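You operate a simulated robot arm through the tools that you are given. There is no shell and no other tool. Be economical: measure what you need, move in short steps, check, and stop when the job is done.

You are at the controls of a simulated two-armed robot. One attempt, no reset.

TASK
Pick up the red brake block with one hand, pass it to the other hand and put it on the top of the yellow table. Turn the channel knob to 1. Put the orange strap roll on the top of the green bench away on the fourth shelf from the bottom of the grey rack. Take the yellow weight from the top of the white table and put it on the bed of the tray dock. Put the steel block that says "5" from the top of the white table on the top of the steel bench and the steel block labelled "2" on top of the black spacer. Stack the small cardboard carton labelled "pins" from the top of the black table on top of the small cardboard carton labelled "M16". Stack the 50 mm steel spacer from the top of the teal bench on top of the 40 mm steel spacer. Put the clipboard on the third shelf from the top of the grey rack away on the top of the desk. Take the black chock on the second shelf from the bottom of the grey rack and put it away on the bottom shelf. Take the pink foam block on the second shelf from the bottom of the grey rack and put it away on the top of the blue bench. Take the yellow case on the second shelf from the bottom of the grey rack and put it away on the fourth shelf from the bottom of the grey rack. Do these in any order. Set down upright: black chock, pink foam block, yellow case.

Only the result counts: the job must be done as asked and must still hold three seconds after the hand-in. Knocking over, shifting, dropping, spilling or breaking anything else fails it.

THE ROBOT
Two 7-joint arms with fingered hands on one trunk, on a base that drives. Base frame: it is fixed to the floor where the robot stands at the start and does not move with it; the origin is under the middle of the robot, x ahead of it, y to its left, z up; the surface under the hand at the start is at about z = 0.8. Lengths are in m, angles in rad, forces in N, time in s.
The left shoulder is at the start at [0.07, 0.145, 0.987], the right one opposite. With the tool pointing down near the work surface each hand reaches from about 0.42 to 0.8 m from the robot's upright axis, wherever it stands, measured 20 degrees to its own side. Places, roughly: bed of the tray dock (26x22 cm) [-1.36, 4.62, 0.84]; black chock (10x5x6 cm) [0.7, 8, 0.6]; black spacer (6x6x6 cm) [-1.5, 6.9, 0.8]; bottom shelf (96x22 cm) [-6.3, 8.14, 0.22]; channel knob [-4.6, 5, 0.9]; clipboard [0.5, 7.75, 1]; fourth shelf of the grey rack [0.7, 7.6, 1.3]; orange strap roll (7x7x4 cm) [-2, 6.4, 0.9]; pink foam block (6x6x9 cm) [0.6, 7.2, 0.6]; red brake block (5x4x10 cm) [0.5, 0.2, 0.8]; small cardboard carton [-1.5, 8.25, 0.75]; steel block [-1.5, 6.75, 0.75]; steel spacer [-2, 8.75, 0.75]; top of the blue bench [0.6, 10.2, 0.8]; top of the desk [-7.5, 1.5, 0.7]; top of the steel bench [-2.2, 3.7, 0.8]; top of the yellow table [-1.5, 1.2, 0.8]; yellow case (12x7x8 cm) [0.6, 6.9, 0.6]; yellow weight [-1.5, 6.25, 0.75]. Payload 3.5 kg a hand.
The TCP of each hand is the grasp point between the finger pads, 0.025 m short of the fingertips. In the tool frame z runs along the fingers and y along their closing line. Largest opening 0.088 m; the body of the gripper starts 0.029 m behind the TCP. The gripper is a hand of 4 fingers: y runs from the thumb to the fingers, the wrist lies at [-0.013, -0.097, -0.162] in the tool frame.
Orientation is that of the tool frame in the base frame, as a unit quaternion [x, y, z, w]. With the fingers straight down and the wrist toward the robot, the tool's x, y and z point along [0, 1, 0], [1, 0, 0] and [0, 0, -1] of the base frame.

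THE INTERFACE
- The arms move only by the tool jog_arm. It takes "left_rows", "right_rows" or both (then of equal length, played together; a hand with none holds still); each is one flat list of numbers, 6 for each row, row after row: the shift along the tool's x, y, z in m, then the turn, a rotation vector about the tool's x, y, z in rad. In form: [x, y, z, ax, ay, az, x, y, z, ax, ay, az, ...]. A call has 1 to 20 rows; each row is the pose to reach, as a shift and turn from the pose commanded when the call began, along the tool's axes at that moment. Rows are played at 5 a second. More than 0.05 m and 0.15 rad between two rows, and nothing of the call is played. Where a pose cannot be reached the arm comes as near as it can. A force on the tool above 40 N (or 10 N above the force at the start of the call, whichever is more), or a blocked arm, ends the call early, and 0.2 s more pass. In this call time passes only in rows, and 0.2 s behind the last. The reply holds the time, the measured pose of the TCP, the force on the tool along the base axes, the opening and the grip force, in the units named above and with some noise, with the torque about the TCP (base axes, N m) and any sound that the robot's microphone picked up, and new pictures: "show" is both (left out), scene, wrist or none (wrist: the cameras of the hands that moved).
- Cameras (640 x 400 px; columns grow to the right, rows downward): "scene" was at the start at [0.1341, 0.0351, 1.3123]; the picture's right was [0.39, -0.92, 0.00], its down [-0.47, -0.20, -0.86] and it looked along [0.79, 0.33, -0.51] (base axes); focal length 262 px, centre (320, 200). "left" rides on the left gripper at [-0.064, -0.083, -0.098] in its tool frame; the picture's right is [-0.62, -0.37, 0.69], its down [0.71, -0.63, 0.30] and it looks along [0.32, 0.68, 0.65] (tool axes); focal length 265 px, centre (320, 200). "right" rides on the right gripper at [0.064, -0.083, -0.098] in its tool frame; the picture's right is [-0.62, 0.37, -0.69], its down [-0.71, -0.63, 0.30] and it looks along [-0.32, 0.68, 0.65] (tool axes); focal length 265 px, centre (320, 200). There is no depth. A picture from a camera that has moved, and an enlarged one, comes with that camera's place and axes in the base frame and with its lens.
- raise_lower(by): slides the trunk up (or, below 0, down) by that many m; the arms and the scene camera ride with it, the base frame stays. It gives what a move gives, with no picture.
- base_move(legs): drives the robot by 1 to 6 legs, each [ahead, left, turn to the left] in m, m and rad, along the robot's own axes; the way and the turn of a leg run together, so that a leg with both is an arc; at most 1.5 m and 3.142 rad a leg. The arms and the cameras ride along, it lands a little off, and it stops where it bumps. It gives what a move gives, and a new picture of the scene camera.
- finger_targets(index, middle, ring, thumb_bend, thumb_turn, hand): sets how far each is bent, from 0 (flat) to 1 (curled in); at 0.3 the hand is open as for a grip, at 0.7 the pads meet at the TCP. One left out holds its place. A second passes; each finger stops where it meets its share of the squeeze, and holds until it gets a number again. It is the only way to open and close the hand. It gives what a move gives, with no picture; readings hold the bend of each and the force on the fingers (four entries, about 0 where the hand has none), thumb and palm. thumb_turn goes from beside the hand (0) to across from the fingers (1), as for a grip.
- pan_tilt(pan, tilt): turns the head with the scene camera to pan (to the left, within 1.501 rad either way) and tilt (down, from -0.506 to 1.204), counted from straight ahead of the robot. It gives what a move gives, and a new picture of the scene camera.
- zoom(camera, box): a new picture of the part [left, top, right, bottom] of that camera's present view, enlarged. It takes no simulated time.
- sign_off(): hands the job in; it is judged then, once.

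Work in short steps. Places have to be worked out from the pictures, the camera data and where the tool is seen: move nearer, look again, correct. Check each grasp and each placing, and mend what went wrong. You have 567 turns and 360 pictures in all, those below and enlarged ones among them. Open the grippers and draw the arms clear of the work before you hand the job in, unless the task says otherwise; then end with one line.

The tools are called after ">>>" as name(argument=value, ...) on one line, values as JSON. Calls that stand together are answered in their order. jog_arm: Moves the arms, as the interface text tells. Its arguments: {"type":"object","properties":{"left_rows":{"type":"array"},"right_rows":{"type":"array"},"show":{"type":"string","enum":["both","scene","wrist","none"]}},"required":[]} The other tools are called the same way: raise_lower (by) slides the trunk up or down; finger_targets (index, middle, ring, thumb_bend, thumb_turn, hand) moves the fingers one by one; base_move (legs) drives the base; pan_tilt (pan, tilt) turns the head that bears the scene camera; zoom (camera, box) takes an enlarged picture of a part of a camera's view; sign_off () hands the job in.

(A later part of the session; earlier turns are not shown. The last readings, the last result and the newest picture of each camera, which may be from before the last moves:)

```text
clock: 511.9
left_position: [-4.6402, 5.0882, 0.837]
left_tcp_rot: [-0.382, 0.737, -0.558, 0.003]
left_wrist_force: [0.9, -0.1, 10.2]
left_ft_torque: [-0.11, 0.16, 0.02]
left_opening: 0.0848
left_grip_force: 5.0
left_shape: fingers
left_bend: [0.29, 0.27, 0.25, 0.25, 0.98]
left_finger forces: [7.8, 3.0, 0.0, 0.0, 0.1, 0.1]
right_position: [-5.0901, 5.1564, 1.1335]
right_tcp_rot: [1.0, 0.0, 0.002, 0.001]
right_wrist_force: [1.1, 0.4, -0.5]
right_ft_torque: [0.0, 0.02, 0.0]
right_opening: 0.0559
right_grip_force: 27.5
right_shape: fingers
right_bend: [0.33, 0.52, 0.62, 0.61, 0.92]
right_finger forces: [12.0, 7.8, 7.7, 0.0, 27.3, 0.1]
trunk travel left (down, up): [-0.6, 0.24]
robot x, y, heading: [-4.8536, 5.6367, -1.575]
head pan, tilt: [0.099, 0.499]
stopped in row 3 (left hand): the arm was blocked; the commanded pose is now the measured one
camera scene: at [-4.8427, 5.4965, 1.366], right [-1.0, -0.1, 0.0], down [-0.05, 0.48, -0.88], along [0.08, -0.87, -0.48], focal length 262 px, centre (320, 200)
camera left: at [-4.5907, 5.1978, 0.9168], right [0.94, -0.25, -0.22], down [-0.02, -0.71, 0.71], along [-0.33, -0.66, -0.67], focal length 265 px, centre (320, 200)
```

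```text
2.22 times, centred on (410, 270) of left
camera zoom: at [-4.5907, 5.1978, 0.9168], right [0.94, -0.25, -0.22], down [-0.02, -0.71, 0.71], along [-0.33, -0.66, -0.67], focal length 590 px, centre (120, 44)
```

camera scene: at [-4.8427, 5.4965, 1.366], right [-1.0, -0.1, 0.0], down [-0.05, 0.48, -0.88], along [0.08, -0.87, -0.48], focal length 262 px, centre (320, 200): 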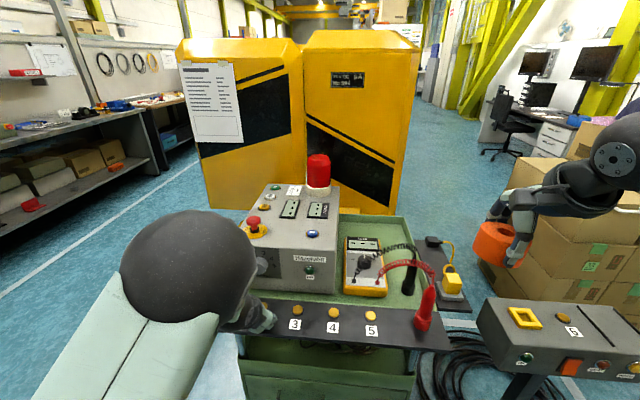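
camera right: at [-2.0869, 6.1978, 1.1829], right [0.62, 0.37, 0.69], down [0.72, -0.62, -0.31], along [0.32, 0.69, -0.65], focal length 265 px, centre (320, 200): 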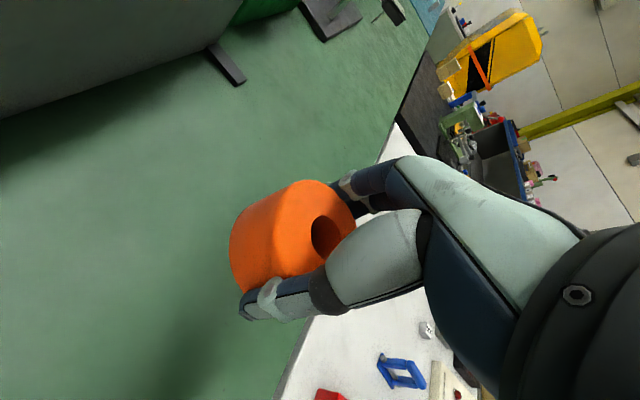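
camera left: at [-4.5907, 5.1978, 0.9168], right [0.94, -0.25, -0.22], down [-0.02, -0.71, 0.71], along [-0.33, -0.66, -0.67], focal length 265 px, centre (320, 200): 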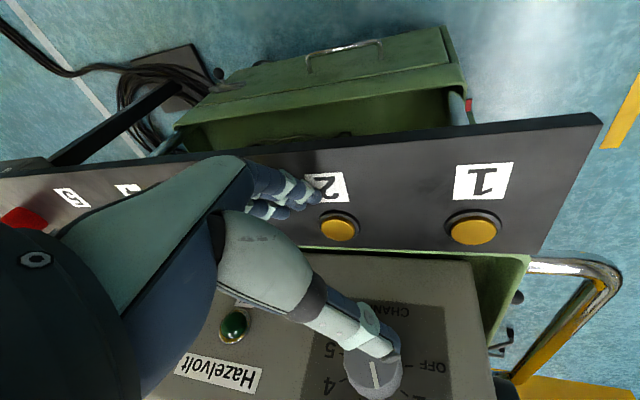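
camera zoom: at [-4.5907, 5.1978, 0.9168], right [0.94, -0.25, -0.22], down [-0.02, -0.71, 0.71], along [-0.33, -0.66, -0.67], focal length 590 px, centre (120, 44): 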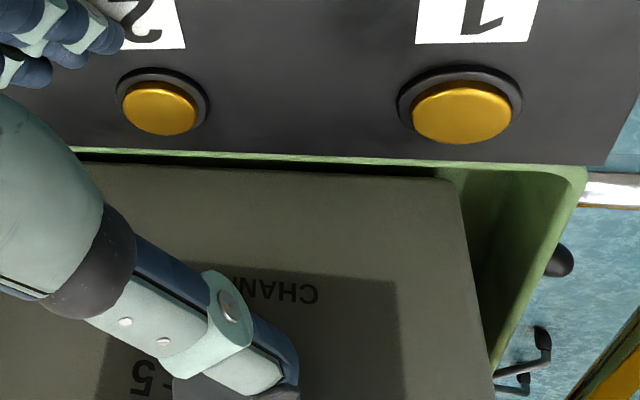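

The arm sagged onto the cart's panel while retracting. I lift straight up right away.

>>> jog_arm(left_rows=[0.009, -0.017, -0.008, 0, 0, 0, 0.021, -0.041, -0.019, 0, 0, 0, 0.034, -0.066, -0.03, 0, 0, 0, 0.05, -0.1, -0.045, 0, 0, 0], show="both")

```text
clock: 512.9
left_position: [-4.6435, 5.0918, 0.9587]
left_tcp_rot: [-0.378, 0.74, -0.557, 0.001]
left_wrist_force: [-0.5, -0.6, -0.3]
left_ft_torque: [0.02, 0.01, 0.02]
left_opening: 0.0939
left_grip_force: 0.1
left_shape: fingers
left_bend: [0.25, 0.25, 0.25, 0.25, 0.98]
left_finger forces: [0.1, 0.0, 0.1, 0.0, 0.0, 0.1]
right_position: [-5.09, 5.1564, 1.1335]
right_tcp_rot: [1.0, 0.0, 0.001, 0.001]
right_wrist_force: [-0.6, 0.1, -0.6]
right_ft_torque: [-0.01, -0.01, -0.01]
right_opening: 0.0557
right_grip_force: 27.4
right_shape: fingers
right_bend: [0.33, 0.52, 0.62, 0.61, 0.92]
right_finger forces: [12.0, 8.0, 7.7, 0.0, 27.3, 0.0]
trunk travel left (down, up): [-0.6, 0.24]
robot x, y, heading: [-4.8522, 5.6351, -1.573]
head pan, tilt: [0.099, 0.499]
camera scene: at [-4.8428, 5.4961, 1.3659], right [-1.0, -0.1, 0.0], down [-0.05, 0.48, -0.88], along [0.08, -0.87, -0.48], focal length 262 px, centre (320, 200)
camera left: at [-4.5923, 5.1998, 1.0383], right [0.94, -0.26, -0.22], down [-0.03, -0.71, 0.7], along [-0.34, -0.65, -0.68], focal length 265 px, centre (320, 200)
```

scene: 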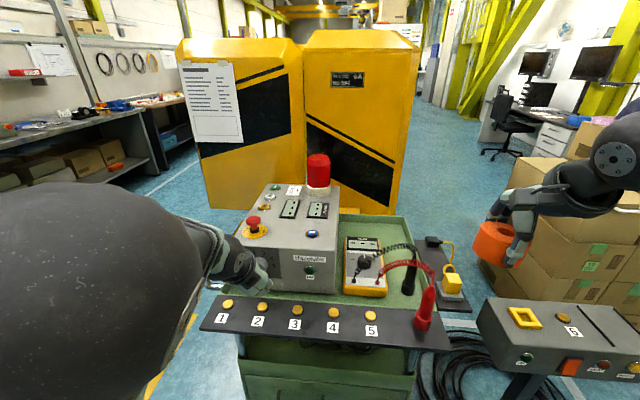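
left: 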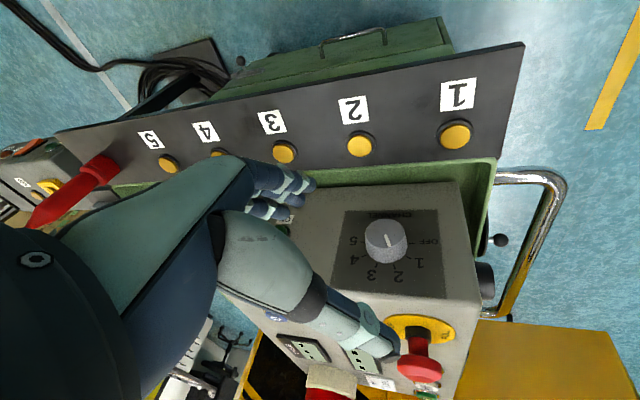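

>>> zoom(camera="left", box=[330, 190, 460, 300])

```text
3.64 times, centred on (395, 245) of left
camera zoom: at [-4.5923, 5.1998, 1.0383], right [0.94, -0.26, -0.22], down [-0.03, -0.71, 0.7], along [-0.34, -0.65, -0.68], focal length 965 px, centre (47, 36)
```

zoom: 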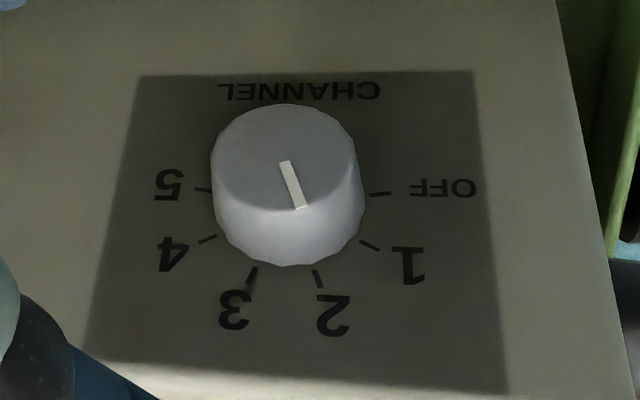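

The knob ended at 2 (dragged a bit further by the sagging hand), so I must turn it back one step. I first re-orient the hand to a milder roll at a safe height.

>>> jog_arm(left_rows=[0, 0, 0, -0.054, 0.026, -0.116, 0, 0, 0, -0.109, 0.053, -0.231, 0, 0, 0, -0.163, 0.079, -0.347, 0, 0, 0, -0.218, 0.106, -0.462, 0, 0, 0, -0.272, 0.132, -0.578], show="both")

```text
clock: 514.1
left_position: [-4.641, 5.0879, 0.9576]
left_tcp_rot: [-0.534, 0.667, -0.453, -0.256]
left_wrist_force: [0.0, 0.0, 1.0]
left_ft_torque: [-0.03, 0.03, 0.01]
left_opening: 0.094
left_grip_force: 0.1
left_shape: fingers
left_bend: [0.25, 0.25, 0.25, 0.25, 0.98]
left_finger forces: [0.1, 0.1, 0.0, 0.0, 0.0, 0.1]
right_position: [-5.0875, 5.1545, 1.1336]
right_tcp_rot: [1.0, 0.0, 0.0, 0.0]
right_wrist_force: [-0.5, 0.8, -1.7]
right_ft_torque: [-0.03, -0.01, -0.02]
right_opening: 0.0559
right_grip_force: 27.4
right_shape: fingers
right_bend: [0.33, 0.52, 0.62, 0.61, 0.92]
right_finger forces: [12.0, 7.9, 7.8, 0.1, 27.2, 0.0]
trunk travel left (down, up): [-0.6, 0.24]
robot x, y, heading: [-4.8505, 5.6349, -1.573]
head pan, tilt: [0.099, 0.499]
camera scene: at [-4.841, 5.4941, 1.3657], right [-1.0, -0.1, 0.0], down [-0.05, 0.48, -0.88], along [0.08, -0.87, -0.48], focal length 262 px, centre (320, 200)
camera left: at [-4.5573, 5.2024, 0.9771], right [0.63, -0.32, -0.71], down [0.42, -0.62, 0.66], along [-0.65, -0.72, -0.26], focal length 265 px, centre (320, 200)
```

scene: 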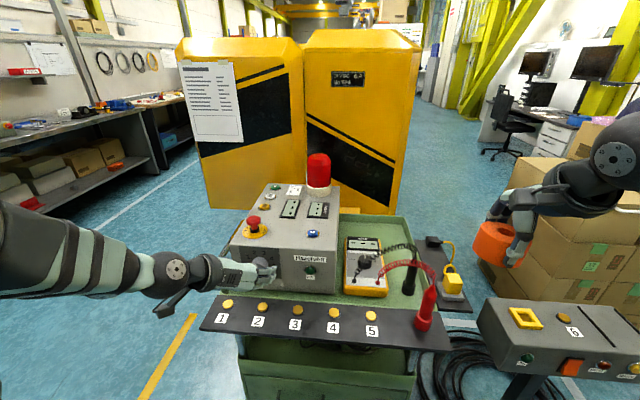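
left: 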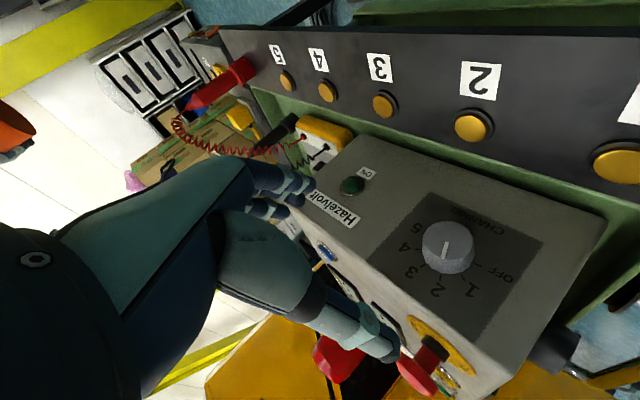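

Approach the knob again with this orientation.

>>> jog_arm(left_rows=[-0.016, 0.005, 0.03, 0, 0, 0, -0.032, 0.01, 0.06, 0, 0, 0, -0.032, 0.01, 0.09, 0, 0, 0, -0.032, 0.01, 0.115, 0, 0, 0, -0.032, 0.01, 0.137, 0, 0, 0], show="wrist")

```text
clock: 515.3
left_position: [-4.6213, 4.982, 0.8643]
left_tcp_rot: [-0.534, 0.667, -0.453, -0.254]
left_wrist_force: [0.3, 0.0, 0.2]
left_ft_torque: [-0.02, 0.05, 0.0]
left_opening: 0.094
left_grip_force: 0.0
left_shape: fingers
left_bend: [0.25, 0.25, 0.25, 0.25, 0.98]
left_finger forces: [0.0, 0.0, 0.0, 0.1, 0.0, 0.1]
right_position: [-5.0895, 5.1535, 1.133]
right_tcp_rot: [1.0, 0.0, 0.001, -0.001]
right_wrist_force: [-0.3, -0.1, -2.2]
right_ft_torque: [0.0, -0.01, 0.01]
right_opening: 0.0559
right_grip_force: 27.9
right_shape: fingers
right_bend: [0.33, 0.52, 0.62, 0.61, 0.92]
right_finger forces: [12.0, 7.8, 7.7, 0.0, 27.2, 0.0]
trunk travel left (down, up): [-0.6, 0.24]
robot x, y, heading: [-4.8515, 5.634, -1.576]
head pan, tilt: [0.099, 0.499]
camera left: at [-4.5382, 5.0966, 0.8848], right [0.63, -0.32, -0.71], down [0.42, -0.62, 0.66], along [-0.65, -0.72, -0.26], focal length 265 px, centre (320, 200)
```

left: 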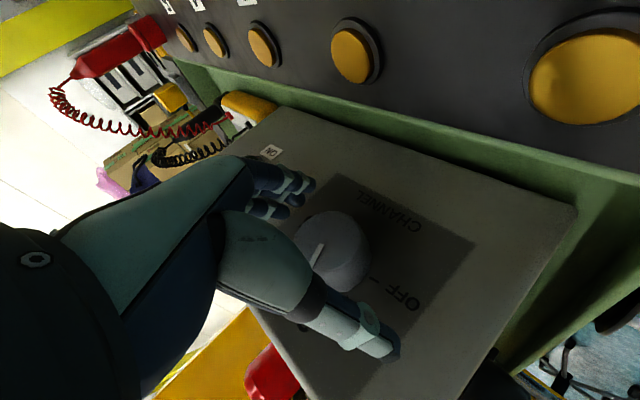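

Knob between digits. Close with a bit more thumb.

>>> finger_targets(hand="left", index=0.6, middle=0.58, ring=0.3, thumb_bend=0.72)

>>> zoom(camera="left", box=[220, 160, 460, 340])

```text
clock: 516.3
left_position: [-4.6225, 4.9825, 0.8639]
left_tcp_rot: [-0.533, 0.667, -0.454, -0.254]
left_wrist_force: [-3.3, 3.0, -1.2]
left_ft_torque: [0.06, 0.05, -0.28]
left_opening: 0.0284
left_grip_force: 10.9
left_shape: fingers
left_bend: [0.52, 0.51, 0.3, 0.62, 0.97]
left_finger forces: [6.0, 9.0, 0.0, 0.0, 6.9, 0.0]
right_position: [-5.0907, 5.1555, 1.1328]
right_tcp_rot: [1.0, 0.0, 0.001, -0.001]
right_wrist_force: [-0.1, 0.2, -1.9]
right_ft_torque: [0.02, 0.05, -0.02]
right_opening: 0.0559
right_grip_force: 27.6
right_shape: fingers
right_bend: [0.33, 0.52, 0.62, 0.61, 0.92]
right_finger forces: [12.0, 7.8, 7.7, 0.0, 27.2, 0.0]
trunk travel left (down, up): [-0.6, 0.24]
robot x, y, heading: [-4.8497, 5.6378, -1.571]
head pan, tilt: [0.099, 0.499]
```

```text
2.22 times, centred on (340, 250) of left
camera zoom: at [-4.539, 5.0976, 0.8853], right [0.63, -0.32, -0.71], down [0.42, -0.62, 0.66], along [-0.65, -0.72, -0.26], focal length 590 px, centre (276, 89)
```

zoom: 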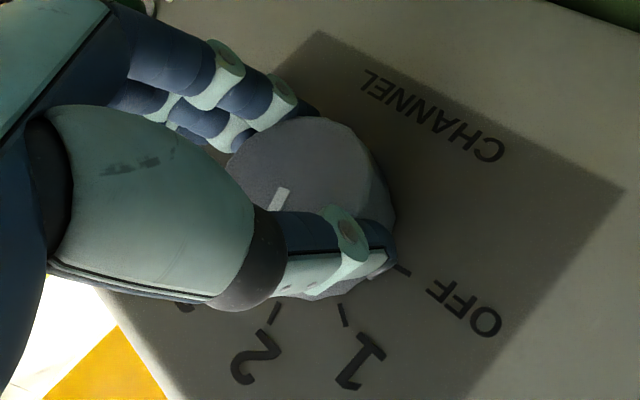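

Balanced grip. Rotate counter-clockwise one step.

>>> jog_arm(left_rows=[0, 0, 0, -0.053, 0.002, -0.098, 0, 0, 0, -0.107, 0.005, -0.197, 0, 0, 0, -0.16, 0.007, -0.295, 0, 0, 0, -0.213, 0.009, -0.393, 0, 0, 0, -0.267, 0.012, -0.492], show="none")

>>> zoom(camera="left", box=[220, 160, 460, 340])

```text
clock: 517.5
left_position: [-4.6184, 4.9826, 0.8649]
left_tcp_rot: [0.639, -0.569, 0.29, 0.429]
left_wrist_force: [1.8, 1.2, -2.9]
left_ft_torque: [0.0, -0.02, -0.18]
left_opening: 0.0283
left_grip_force: 11.0
left_shape: fingers
left_bend: [0.53, 0.52, 0.3, 0.62, 0.97]
left_finger forces: [4.5, 6.7, 0.1, 0.0, 9.3, 0.0]
right_position: [-5.0892, 5.1554, 1.1337]
right_tcp_rot: [1.0, 0.0, 0.001, 0.0]
right_wrist_force: [0.2, -0.3, -1.1]
right_ft_torque: [0.01, -0.01, 0.0]
right_opening: 0.0559
right_grip_force: 27.3
right_shape: fingers
right_bend: [0.33, 0.52, 0.62, 0.61, 0.92]
right_finger forces: [12.0, 8.0, 7.8, 0.0, 27.3, 0.0]
trunk travel left (down, up): [-0.6, 0.24]
robot x, y, heading: [-4.8529, 5.637, -1.579]
head pan, tilt: [0.099, 0.499]
```

```text
2.22 times, centred on (340, 250) of left
camera zoom: at [-4.539, 5.0981, 0.836], right [0.16, -0.32, -0.93], down [0.71, -0.62, 0.33], along [-0.68, -0.72, 0.12], focal length 590 px, centre (276, 89)
```

zoom: 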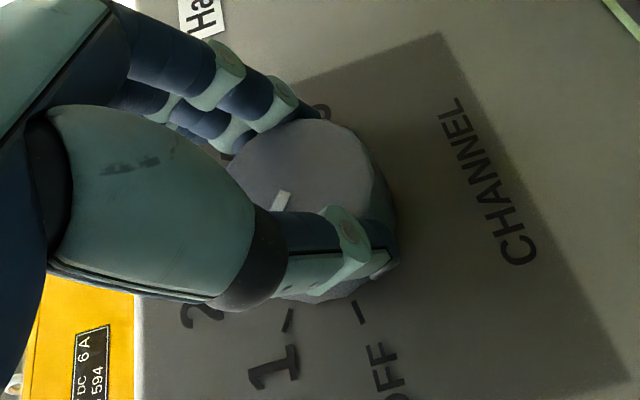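

Pointer ≈52°, mark 1 ≈37–39°. Rotate ~14° more.

>>> jog_arm(left_rows=[0, 0, 0, -0.06, 0.002, -0.11, 0, 0, 0, -0.122, 0.004, -0.223], show="none")

>>> zoom(camera="left", box=[220, 160, 460, 340])

```text
clock: 518.1
left_position: [-4.6192, 4.9825, 0.862]
left_tcp_rot: [0.671, -0.511, 0.205, 0.497]
left_wrist_force: [2.1, 1.5, -4.9]
left_ft_torque: [-0.02, -0.06, -0.06]
left_opening: 0.0278
left_grip_force: 10.3
left_shape: fingers
left_bend: [0.54, 0.53, 0.3, 0.61, 0.96]
left_finger forces: [3.8, 6.0, 0.0, 0.0, 10.1, 0.0]
right_position: [-5.0894, 5.1544, 1.1337]
right_tcp_rot: [1.0, 0.0, 0.0, 0.0]
right_wrist_force: [-0.3, 0.0, -1.2]
right_ft_torque: [-0.04, 0.02, 0.01]
right_opening: 0.0559
right_grip_force: 27.5
right_shape: fingers
right_bend: [0.33, 0.52, 0.62, 0.61, 0.92]
right_finger forces: [12.0, 7.8, 7.8, 0.0, 27.2, 0.0]
trunk travel left (down, up): [-0.6, 0.24]
robot x, y, heading: [-4.8531, 5.6364, -1.572]
head pan, tilt: [0.099, 0.499]
```

```text
2.22 times, centred on (340, 250) of left
camera zoom: at [-4.5483, 5.098, 0.8163], right [-0.08, -0.31, -0.95], down [0.77, -0.62, 0.14], along [-0.63, -0.72, 0.29], focal length 590 px, centre (276, 89)
```

zoom: 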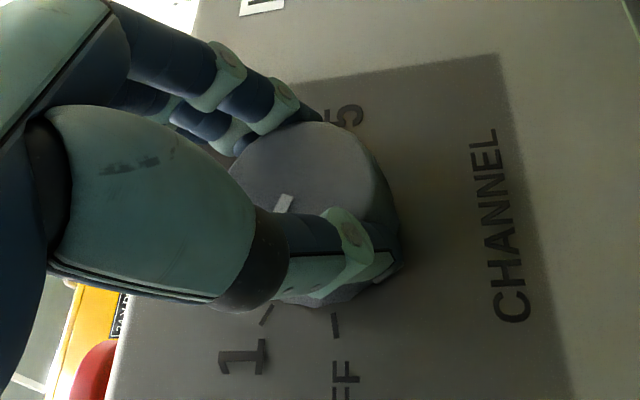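

Pointer now ≈39°. I release and back the base straight away, then check from the head camera.

>>> finger_targets(hand="left", index=0.25, middle=0.25, ring=0.25, thumb_bend=0.25)

>>> base_move(legs=[[-0.2, 0, 0]])

>>> zoom(camera="scene", box=[240, 190, 320, 260])

>>> zoom(camera="left", box=[300, 100, 620, 360])

```text
clock: 519.1
left_position: [-4.6205, 4.9832, 0.8641]
left_tcp_rot: [0.67, -0.511, 0.206, 0.497]
left_wrist_force: [0.1, -0.3, 0.3]
left_ft_torque: [0.01, 0.0, -0.04]
left_opening: 0.094
left_grip_force: 0.2
left_shape: fingers
left_bend: [0.25, 0.25, 0.25, 0.25, 0.97]
left_finger forces: [0.0, 0.1, 0.0, 0.0, 0.0, 0.0]
right_position: [-5.089, 5.155, 1.1348]
right_tcp_rot: [1.0, 0.0, 0.001, 0.0]
right_wrist_force: [0.5, -0.6, -0.9]
right_ft_torque: [0.0, -0.04, -0.01]
right_opening: 0.0558
right_grip_force: 27.3
right_shape: fingers
right_bend: [0.33, 0.52, 0.62, 0.61, 0.92]
right_finger forces: [12.1, 8.0, 7.8, 0.0, 27.3, 0.0]
trunk travel left (down, up): [-0.6, 0.24]
robot x, y, heading: [-4.8483, 5.6404, -1.576]
head pan, tilt: [0.099, 0.499]
```

```text
clock: 520.7
left_position: [-4.6205, 5.1796, 0.8636]
left_tcp_rot: [0.67, -0.511, 0.206, 0.497]
left_wrist_force: [0.1, 0.6, -0.2]
left_ft_torque: [0.03, 0.0, -0.02]
left_opening: 0.0942
left_grip_force: 0.1
left_shape: fingers
left_bend: [0.25, 0.25, 0.25, 0.25, 0.97]
left_finger forces: [0.0, 0.0, 0.0, 0.1, 0.1, 0.1]
right_position: [-5.089, 5.3502, 1.133]
right_tcp_rot: [1.0, -0.001, 0.001, 0.0]
right_wrist_force: [-0.1, 0.2, -0.8]
right_ft_torque: [-0.02, 0.05, 0.02]
right_opening: 0.0558
right_grip_force: 27.1
right_shape: fingers
right_bend: [0.33, 0.52, 0.62, 0.61, 0.92]
right_finger forces: [12.0, 7.8, 7.8, 0.1, 27.2, 0.0]
trunk travel left (down, up): [-0.6, 0.24]
robot x, y, heading: [-4.8506, 5.8361, -1.574]
head pan, tilt: [0.099, 0.499]
camera scene: at [-4.8415, 5.691, 1.3657], right [-1.0, -0.09, 0.0], down [-0.05, 0.48, -0.88], along [0.08, -0.87, -0.48], focal length 262 px, centre (320, 200)
```

scene: 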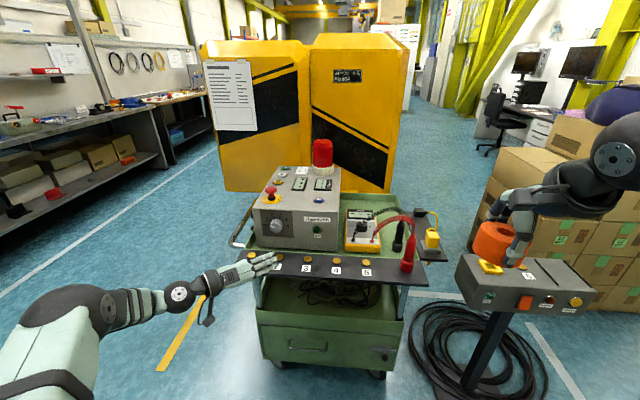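

```text
5.71 times, centred on (280, 225) of scene
camera zoom: at [-4.8415, 5.691, 1.3657], right [-1.0, -0.09, 0.0], down [-0.05, 0.48, -0.88], along [0.08, -0.87, -0.48], focal length 1497 px, centre (549, 57)
```

zoom: 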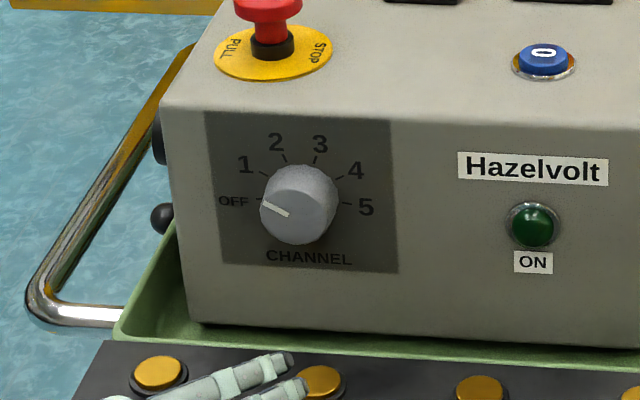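

```text
1.54 times, centred on (460, 230) of left
camera zoom: at [-4.5489, 5.2943, 0.817], right [-0.08, -0.32, -0.95], down [0.77, -0.62, 0.15], along [-0.63, -0.72, 0.29], focal length 408 px, centre (105, 154)
```

zoom: 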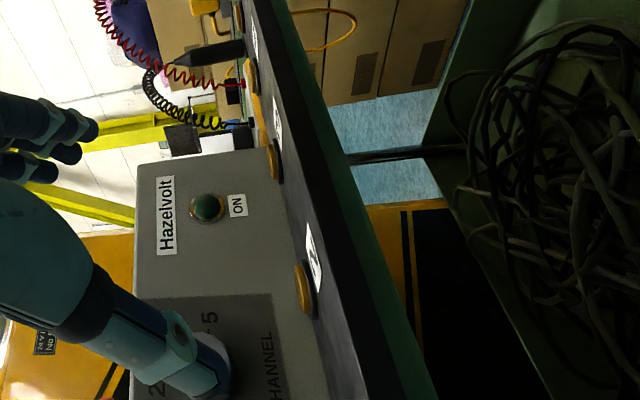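

The pointer (≈30°) now sits at mark 1 (27–33°). Knob done. I back off and restore the left hand to tool-down.

>>> base_move(legs=[[-0.4, 0, 0]])

>>> jog_arm(left_rows=[0, 0, 0, 0.0933, -0.0387, -0.096, 0, 0, 0, 0.187, -0.077, -0.192, 0, 0, 0, 0.28, -0.116, -0.288, 0, 0, 0, 0.373, -0.155, -0.384, 0, 0, 0, 0.467, -0.193, -0.48, 0, 0, 0, 0.56, -0.232, -0.576, 0, 0, 0, 0.653, -0.271, -0.672, 0, 0, 0, 0.747, -0.309, -0.768, 0, 0, 0, 0.84, -0.348, -0.864, 0, 0, 0, 0.933, -0.387, -0.96, 0, 0, 0, 1.027, -0.425, -1.056, 0, 0, 0, 1.12, -0.464, -1.152], show="none")

>>> jog_arm(left_rows=[0.01, 0.01, -0.03, 0, 0, 0, 0.02, 0.02, -0.06, 0, 0, 0, 0.03, 0.02, -0.1, 0, 0, 0, 0.04, 0.02, -0.14, 0, 0, 0, 0.05, 0.02, -0.18, 0, 0, 0], show="scene")

```text
clock: 523.2
left_position: [-4.6199, 5.5773, 0.864]
left_tcp_rot: [0.669, -0.513, 0.205, 0.497]
left_wrist_force: [0.1, 0.2, -0.7]
left_ft_torque: [-0.03, 0.01, 0.02]
left_opening: 0.094
left_grip_force: 0.2
left_shape: fingers
left_bend: [0.25, 0.25, 0.25, 0.25, 0.97]
left_finger forces: [0.0, 0.0, 0.0, 0.0, 0.0, 0.0]
right_position: [-5.0891, 5.7515, 1.1324]
right_tcp_rot: [1.0, -0.003, 0.001, -0.001]
right_wrist_force: [-0.5, 0.0, -1.4]
right_ft_torque: [-0.02, -0.01, 0.04]
right_opening: 0.056
right_grip_force: 27.7
right_shape: fingers
right_bend: [0.33, 0.52, 0.62, 0.61, 0.92]
right_finger forces: [12.1, 7.9, 7.8, 0.0, 27.3, 0.1]
trunk travel left (down, up): [-0.6, 0.24]
robot x, y, heading: [-4.8484, 6.2313, -1.575]
head pan, tilt: [0.099, 0.499]
camera scene: at [-4.8393, 6.0899, 1.3657], right [-1.0, -0.09, 0.0], down [-0.04, 0.48, -0.88], along [0.08, -0.87, -0.48], focal length 262 px, centre (320, 200)
```

scene: 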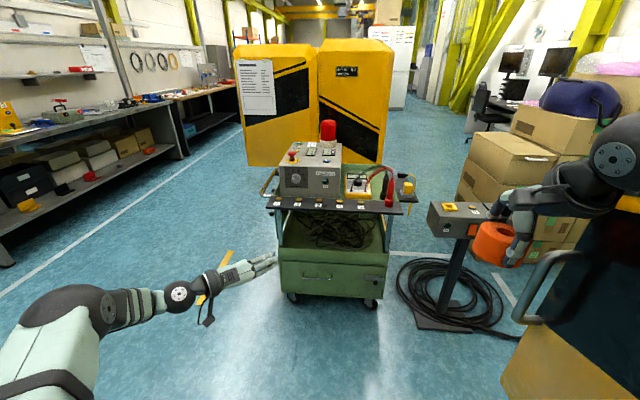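

```text
clock: 525.8
left_position: [-4.6201, 5.5771, 0.8647]
left_tcp_rot: [1.0, -0.002, 0.0, 0.0]
left_wrist_force: [-0.3, 0.7, 0.4]
left_ft_torque: [-0.03, 0.03, 0.03]
left_opening: 0.0941
left_grip_force: 0.2
left_shape: fingers
left_bend: [0.25, 0.25, 0.25, 0.25, 0.97]
left_finger forces: [0.0, 0.1, 0.1, 0.0, 0.1, 0.0]
right_position: [-5.089, 5.7518, 1.1334]
right_tcp_rot: [1.0, -0.002, 0.001, -0.001]
right_wrist_force: [0.0, 0.9, -0.8]
right_ft_torque: [0.04, 0.01, 0.01]
right_opening: 0.0558
right_grip_force: 27.3
right_shape: fingers
right_bend: [0.33, 0.52, 0.62, 0.61, 0.92]
right_finger forces: [12.1, 7.9, 7.8, 0.0, 27.2, 0.1]
trunk travel left (down, up): [-0.6, 0.24]
robot x, y, heading: [-4.8489, 6.231, -1.576]
head pan, tilt: [0.099, 0.499]
```

```text
clock: 527.0
left_position: [-4.5693, 5.5594, 1.0436]
left_tcp_rot: [1.0, -0.002, 0.0, 0.0]
left_wrist_force: [0.2, 1.0, 0.2]
left_ft_torque: [-0.01, -0.03, 0.02]
left_opening: 0.0943
left_grip_force: 0.1
left_shape: fingers
left_bend: [0.25, 0.25, 0.25, 0.25, 0.97]
left_finger forces: [0.1, 0.0, 0.0, 0.0, 0.0, 0.0]
right_position: [-5.0883, 5.7521, 1.1329]
right_tcp_rot: [1.0, -0.003, 0.001, 0.0]
right_wrist_force: [-0.7, -0.5, -1.4]
right_ft_torque: [0.01, 0.01, 0.02]
right_opening: 0.0557
right_grip_force: 27.5
right_shape: fingers
right_bend: [0.33, 0.52, 0.62, 0.61, 0.92]
right_finger forces: [12.1, 7.9, 7.7, 0.0, 27.2, 0.0]
trunk travel left (down, up): [-0.6, 0.24]
robot x, y, heading: [-4.8489, 6.2313, -1.58]
head pan, tilt: [0.099, 0.499]
camera scene: at [-4.8391, 6.0906, 1.3657], right [-1.0, -0.09, 0.0], down [-0.04, 0.48, -0.88], along [0.08, -0.87, -0.48], focal length 262 px, centre (320, 200)
```

scene: 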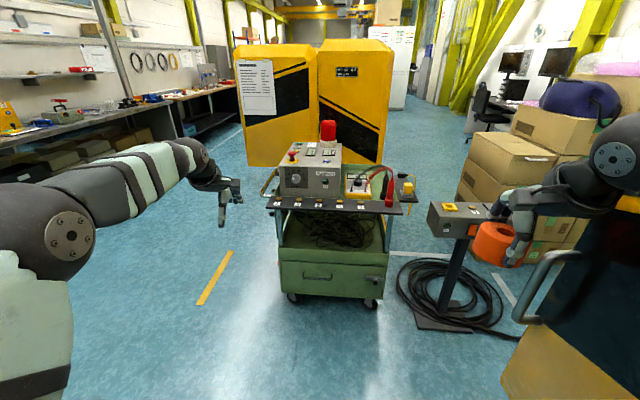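

I leave westward area: strafe away from the cabinet, turn east, and return through the passage to the aisle.

>>> base_move(legs=[[0, 1.4, 0], [0.4, 0, 0], [0, 0, 1.58], [1.4, -0.4, 0]])

>>> base_move(legs=[[1.4, 0, 0], [0.22, 0, 0], [0, 1.4, 0], [0, 0.9, 0]])

>>> pan_tilt(pan=0.0, tilt=0.35)

```text
clock: 546.8
left_position: [-1.3711, 5.6549, 1.0422]
left_tcp_rot: [0.716, 0.698, -0.001, 0.0]
left_wrist_force: [-0.5, 0.0, -0.3]
left_ft_torque: [-0.02, -0.02, 0.02]
left_opening: 0.0943
left_grip_force: 0.0
left_shape: fingers
left_bend: [0.25, 0.25, 0.25, 0.25, 0.97]
left_finger forces: [0.0, 0.1, 0.0, 0.0, 0.1, 0.0]
right_position: [-1.5757, 5.1426, 1.1322]
right_tcp_rot: [0.716, 0.698, 0.001, -0.001]
right_wrist_force: [0.4, -0.8, -0.7]
right_ft_torque: [-0.07, 0.02, 0.0]
right_opening: 0.0553
right_grip_force: 26.9
right_shape: fingers
right_bend: [0.33, 0.52, 0.62, 0.62, 0.92]
right_finger forces: [11.5, 7.8, 7.7, 0.0, 26.4, 0.0]
trunk travel left (down, up): [-0.6, 0.24]
robot x, y, heading: [-2.0476, 5.393, -0.031]
head pan, tilt: [0.099, 0.499]
camera scene: at [-1.9074, 5.397, 1.3657], right [0.07, -1.0, 0.0], down [-0.48, -0.03, -0.88], along [0.88, 0.06, -0.48], focal length 262 px, centre (320, 200)
```

scene: 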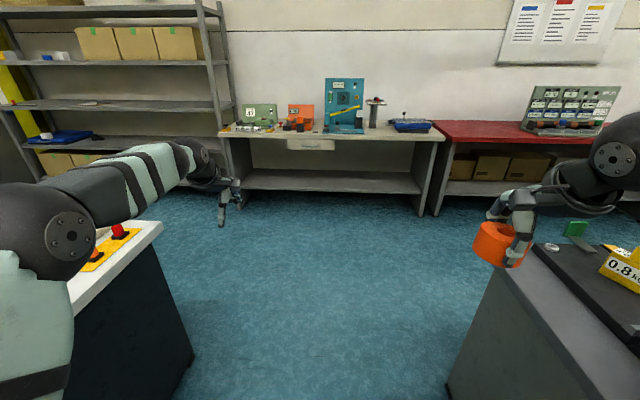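

```text
clock: 565.8
left_position: [0.2877, 7.9027, 1.0429]
left_tcp_rot: [0.714, 0.7, 0.0, 0.0]
left_wrist_force: [-0.4, -0.5, -0.4]
left_ft_torque: [0.05, 0.03, 0.0]
left_opening: 0.0939
left_grip_force: 0.0
left_shape: fingers
left_bend: [0.25, 0.25, 0.25, 0.25, 0.97]
left_finger forces: [0.0, 0.1, 0.0, 0.1, 0.0, 0.0]
right_position: [0.0872, 7.3873, 1.133]
right_tcp_rot: [0.714, 0.701, 0.0, -0.001]
right_wrist_force: [0.3, 0.3, -1.9]
right_ft_torque: [0.0, 0.0, 0.01]
right_opening: 0.0556
right_grip_force: 27.1
right_shape: fingers
right_bend: [0.33, 0.52, 0.62, 0.62, 0.92]
right_finger forces: [11.4, 8.0, 7.8, 0.0, 26.4, 0.0]
trunk travel left (down, up): [-0.6, 0.24]
robot x, y, heading: [-0.3878, 7.6301, -0.028]
head pan, tilt: [0.099, 0.499]
camera scene: at [-0.2464, 7.6391, 1.3657], right [0.08, -1.0, 0.0], down [-0.48, -0.04, -0.88], along [0.88, 0.07, -0.48], focal length 262 px, centre (320, 200)
```

scene: 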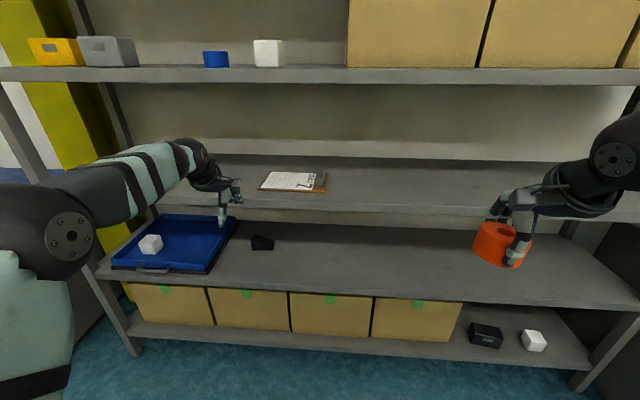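

```text
clock: 566.5
left_position: [0.2881, 7.9021, 1.0441]
left_tcp_rot: [0.714, 0.7, 0.0, 0.0]
left_wrist_force: [-0.2, 0.0, -0.8]
left_ft_torque: [0.02, 0.03, -0.01]
left_opening: 0.0941
left_grip_force: 0.0
left_shape: fingers
left_bend: [0.25, 0.25, 0.25, 0.25, 0.97]
left_finger forces: [0.0, 0.1, 0.0, 0.1, 0.0, 0.0]
right_position: [0.0871, 7.3868, 1.1333]
right_tcp_rot: [0.714, 0.7, 0.0, -0.001]
right_wrist_force: [-1.1, 0.2, -2.1]
right_ft_torque: [-0.03, -0.04, 0.01]
right_opening: 0.0555
right_grip_force: 26.7
right_shape: fingers
right_bend: [0.33, 0.52, 0.62, 0.62, 0.92]
right_finger forces: [11.5, 8.0, 7.8, 0.1, 26.4, 0.0]
trunk travel left (down, up): [-0.6, 0.24]
robot x, y, heading: [-0.3886, 7.6325, -0.02]
head pan, tilt: [0.0, 0.351]
camera scene: at [-0.244, 7.6304, 1.3793], right [-0.02, -1.0, 0.0], down [-0.34, 0.01, -0.94], along [0.94, -0.02, -0.34], focal length 262 px, centre (320, 200)
```

scene: 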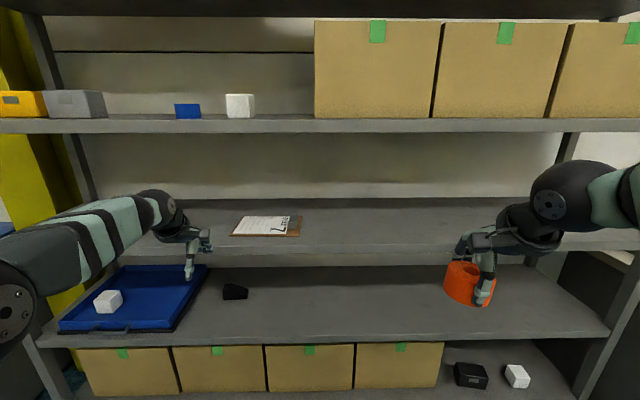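

I retract the left arm, raise the trunk, and strafe to the gap between the grey box and blue roll on shelf 4 (y≈8.125).

>>> jog_arm(left_rows=[0.01, -0.04, 0, 0, 0, 0, 0.02, -0.08, 0, 0, 0, 0, 0.03, -0.12, 0, 0, 0, 0, 0.04, -0.16, 0, 0, 0, 0, 0.05, -0.2, 0, 0, 0, 0, 0.06, -0.24, 0, 0, 0, 0], show="none")

>>> raise_lower(by=0.24)

>>> base_move(legs=[[0, 0.73, 0.02]])

>>> jog_arm(right_rows=[0, 0, -0.03, 0, 0, 0, 0, 0, -0.06, 0, 0, 0], show="scene")

```text
clock: 567.9
left_position: [0.0474, 7.9675, 1.0456]
left_tcp_rot: [0.713, 0.701, 0.001, 0.002]
left_wrist_force: [0.4, -0.3, 0.0]
left_ft_torque: [0.01, -0.03, 0.01]
left_opening: 0.094
left_grip_force: 0.0
left_shape: fingers
left_bend: [0.25, 0.25, 0.25, 0.25, 0.97]
left_finger forces: [0.0, 0.0, 0.1, 0.1, 0.0, 0.0]
right_position: [0.0849, 7.3858, 1.1336]
right_tcp_rot: [0.714, 0.7, 0.001, -0.001]
right_wrist_force: [0.5, 0.3, -1.5]
right_ft_torque: [-0.01, 0.03, 0.01]
right_opening: 0.0552
right_grip_force: 26.6
right_shape: fingers
right_bend: [0.33, 0.52, 0.62, 0.62, 0.92]
right_finger forces: [11.6, 7.8, 7.8, 0.1, 26.4, 0.1]
trunk travel left (down, up): [-0.6, 0.24]
robot x, y, heading: [-0.3882, 7.637, -0.023]
head pan, tilt: [0.0, 0.351]
```

```text
clock: 570.4
left_position: [0.0487, 7.966, 1.286]
left_tcp_rot: [0.714, 0.7, 0.0, 0.0]
left_wrist_force: [0.4, 0.3, 0.3]
left_ft_torque: [0.0, 0.01, -0.01]
left_opening: 0.0943
left_grip_force: 0.1
left_shape: fingers
left_bend: [0.25, 0.25, 0.25, 0.25, 0.97]
left_finger forces: [0.0, 0.0, 0.0, 0.1, 0.0, 0.0]
right_position: [0.089, 7.3863, 1.3727]
right_tcp_rot: [0.714, 0.7, 0.001, 0.0]
right_wrist_force: [0.1, 0.5, -1.3]
right_ft_torque: [-0.01, -0.01, 0.0]
right_opening: 0.0555
right_grip_force: 26.7
right_shape: fingers
right_bend: [0.33, 0.52, 0.62, 0.62, 0.92]
right_finger forces: [11.7, 8.0, 7.7, 0.0, 26.4, 0.1]
trunk travel left (down, up): [-0.84, 0.0]
robot x, y, heading: [-0.3847, 7.63, -0.023]
head pan, tilt: [0.0, 0.351]
```

```text
clock: 574.4
left_position: [0.0627, 8.6959, 1.2847]
left_tcp_rot: [0.712, 0.702, 0.001, -0.001]
left_wrist_force: [0.6, -0.2, -1.0]
left_ft_torque: [-0.01, -0.03, -0.03]
left_opening: 0.0942
left_grip_force: 0.1
left_shape: fingers
left_bend: [0.25, 0.25, 0.25, 0.25, 0.97]
left_finger forces: [0.0, 0.0, 0.1, 0.1, 0.0, 0.0]
right_position: [0.1032, 8.1157, 1.373]
right_tcp_rot: [0.713, 0.701, 0.001, -0.001]
right_wrist_force: [-0.4, 0.4, -1.0]
right_ft_torque: [-0.02, -0.02, -0.01]
right_opening: 0.0554
right_grip_force: 26.8
right_shape: fingers
right_bend: [0.33, 0.52, 0.62, 0.62, 0.92]
right_finger forces: [11.7, 7.7, 7.7, 0.0, 26.4, 0.0]
trunk travel left (down, up): [-0.84, 0.0]
robot x, y, heading: [-0.3727, 8.3595, -0.023]
head pan, tilt: [0.0, 0.351]
camera scene: at [-0.2293, 8.3576, 1.6194], right [-0.02, -1.0, 0.0], down [-0.34, 0.01, -0.94], along [0.94, -0.02, -0.34], focal length 262 px, centre (320, 200)
```

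scene: 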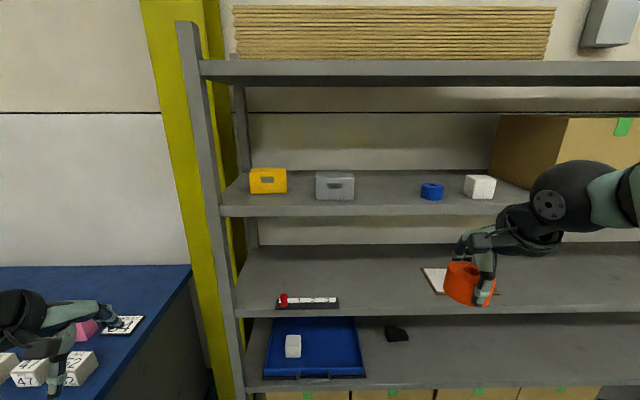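

```text
clock: 575.0
left_position: [0.0622, 8.6948, 1.2857]
left_tcp_rot: [0.711, 0.703, 0.0, 0.0]
left_wrist_force: [0.1, -0.4, 0.2]
left_ft_torque: [-0.03, -0.01, -0.01]
left_opening: 0.0942
left_grip_force: 0.0
left_shape: fingers
left_bend: [0.25, 0.25, 0.25, 0.25, 0.97]
left_finger forces: [0.1, 0.0, 0.1, 0.0, 0.0, 0.1]
right_position: [0.1024, 8.1158, 1.4324]
right_tcp_rot: [0.713, 0.701, 0.001, 0.0]
right_wrist_force: [1.0, 0.1, -0.8]
right_ft_torque: [0.0, 0.0, -0.01]
right_opening: 0.0552
right_grip_force: 27.1
right_shape: fingers
right_bend: [0.33, 0.52, 0.62, 0.62, 0.92]
right_finger forces: [11.6, 7.8, 7.7, 0.1, 26.4, 0.1]
trunk travel left (down, up): [-0.84, 0.0]
robot x, y, heading: [-0.3723, 8.3607, -0.018]
head pan, tilt: [0.0, 0.351]
camera scene: at [-0.2298, 8.3578, 1.6194], right [-0.02, -1.0, 0.0], down [-0.34, 0.01, -0.94], along [0.94, -0.02, -0.34], focal length 262 px, centre (320, 200)
```

scene: 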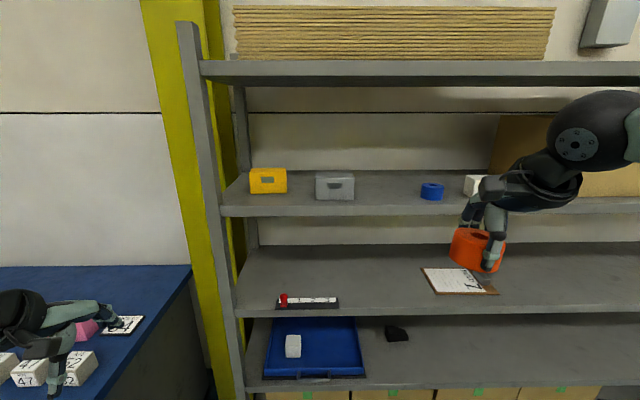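

Gap centre y≈8.105. I drive 0.31 m in (keeping the left hand short of the upright) and extend the right arm.

>>> base_move(legs=[[0.31, 0, 0.01]])

>>> jog_arm(right_rows=[0, 0.04, 0, 0, 0, 0, 0, 0.08, 0, 0, 0, 0, 0, 0.12, 0, 0, 0, 0, 0, 0.16, 0, 0, 0, 0, 0, 0.18, 0.02, 0, 0, 0], show="both")

```text
clock: 577.1
left_position: [0.3669, 8.6943, 1.2874]
left_tcp_rot: [0.71, 0.704, 0.001, 0.001]
left_wrist_force: [0.0, 0.1, -0.7]
left_ft_torque: [-0.01, -0.01, 0.03]
left_opening: 0.0942
left_grip_force: 0.0
left_shape: fingers
left_bend: [0.25, 0.25, 0.25, 0.25, 0.97]
left_finger forces: [0.1, 0.1, 0.0, 0.1, 0.0, 0.1]
right_position: [0.4101, 8.1153, 1.4347]
right_tcp_rot: [0.71, 0.704, 0.001, 0.0]
right_wrist_force: [0.2, -0.3, -1.1]
right_ft_torque: [-0.01, -0.02, -0.02]
right_opening: 0.0551
right_grip_force: 26.7
right_shape: fingers
right_bend: [0.33, 0.52, 0.62, 0.62, 0.92]
right_finger forces: [11.6, 7.9, 7.8, 0.0, 26.4, 0.0]
trunk travel left (down, up): [-0.84, 0.0]
robot x, y, heading: [-0.0666, 8.3581, -0.012]
head pan, tilt: [0.0, 0.351]
camera scene: at [0.0767, 8.3556, 1.6197], right [-0.01, -1.0, 0.0], down [-0.34, 0.0, -0.94], along [0.94, -0.01, -0.34], focal length 262 px, centre (320, 200)
```

scene: 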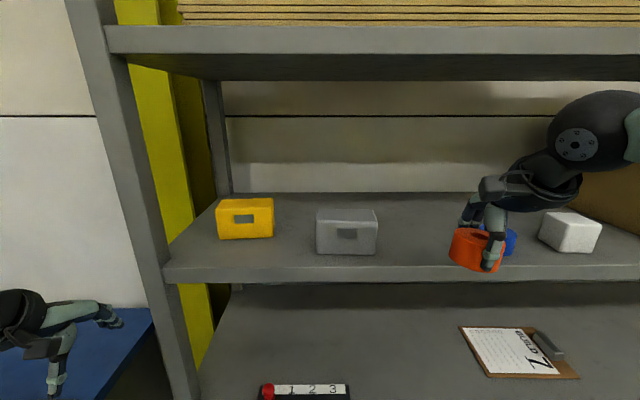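

```text
clock: 578.3
left_position: [0.3716, 8.6937, 1.2849]
left_tcp_rot: [0.71, 0.704, 0.0, 0.0]
left_wrist_force: [0.0, -0.1, 0.5]
left_ft_torque: [-0.02, 0.01, 0.01]
left_opening: 0.0942
left_grip_force: 0.1
left_shape: fingers
left_bend: [0.25, 0.25, 0.25, 0.25, 0.97]
left_finger forces: [0.1, 0.0, 0.0, 0.1, 0.0, 0.1]
right_position: [0.595, 8.1136, 1.4109]
right_tcp_rot: [0.711, 0.703, 0.0, -0.002]
right_wrist_force: [0.9, -0.1, -0.7]
right_ft_torque: [-0.03, 0.04, 0.02]
right_opening: 0.0551
right_grip_force: 26.7
right_shape: fingers
right_bend: [0.33, 0.52, 0.62, 0.62, 0.92]
right_finger forces: [11.7, 7.8, 7.8, 0.1, 26.0, 0.0]
trunk travel left (down, up): [-0.84, 0.0]
robot x, y, heading: [-0.061, 8.3582, -0.015]
head pan, tilt: [0.0, 0.351]
camera scene: at [0.0822, 8.3553, 1.6192], right [-0.01, -1.0, 0.0], down [-0.35, 0.0, -0.94], along [0.94, -0.01, -0.35], focal length 262 px, centre (320, 200)
camera right: at [0.5135, 8.1784, 1.5102], right [0.36, -0.63, 0.69], down [-0.64, -0.71, -0.3], along [0.68, -0.33, -0.66], focal length 265 px, centre (320, 200)
```

scene: 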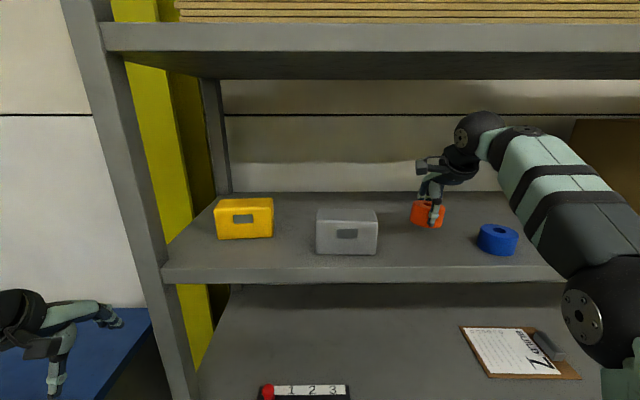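
right: 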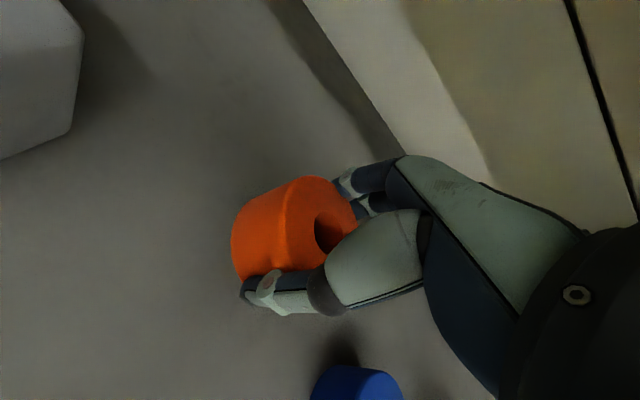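

Roll is in the gap above the shelf. Lower to contact.

>>> jog_arm(right_rows=[0, 0, 0.02, 0, 0, 0, 0, 0, 0.035, 0, 0, 0, 0, 0, 0.043, 0, 0, 0, 0, 0, 0.049, 0, 0, 0, 0, 0, 0.055, 0, 0, 0, 0, 0, 0.061, 0, 0, 0, 0, 0, 0.067, 0, 0, 0], show="none")

```text
clock: 579.6
left_position: [0.3671, 8.6947, 1.2862]
left_tcp_rot: [0.71, 0.704, 0.002, 0.0]
left_wrist_force: [-0.1, 0.1, 0.1]
left_ft_torque: [0.01, -0.02, -0.01]
left_opening: 0.0941
left_grip_force: 0.1
left_shape: fingers
left_bend: [0.25, 0.25, 0.25, 0.25, 0.97]
left_finger forces: [0.0, 0.0, 0.1, 0.0, 0.0, 0.0]
right_position: [0.5917, 8.1146, 1.3708]
right_tcp_rot: [0.71, 0.704, 0.012, 0.011]
right_wrist_force: [-6.6, -0.6, 13.1]
right_ft_torque: [0.0, 0.17, 0.04]
right_opening: 0.0554
right_grip_force: 30.5
right_shape: fingers
right_bend: [0.31, 0.52, 0.63, 0.64, 0.91]
right_finger forces: [11.9, 8.2, 9.7, 0.0, 30.4, 0.1]
trunk travel left (down, up): [-0.84, 0.0]
robot x, y, heading: [-0.0613, 8.355, -0.014]
head pan, tilt: [0.0, 0.351]
stopped in row 6 (right hand): the force on the tool passed its limit at 42 N (the readings are from after the stop); the commanded pose is now the measured one
```

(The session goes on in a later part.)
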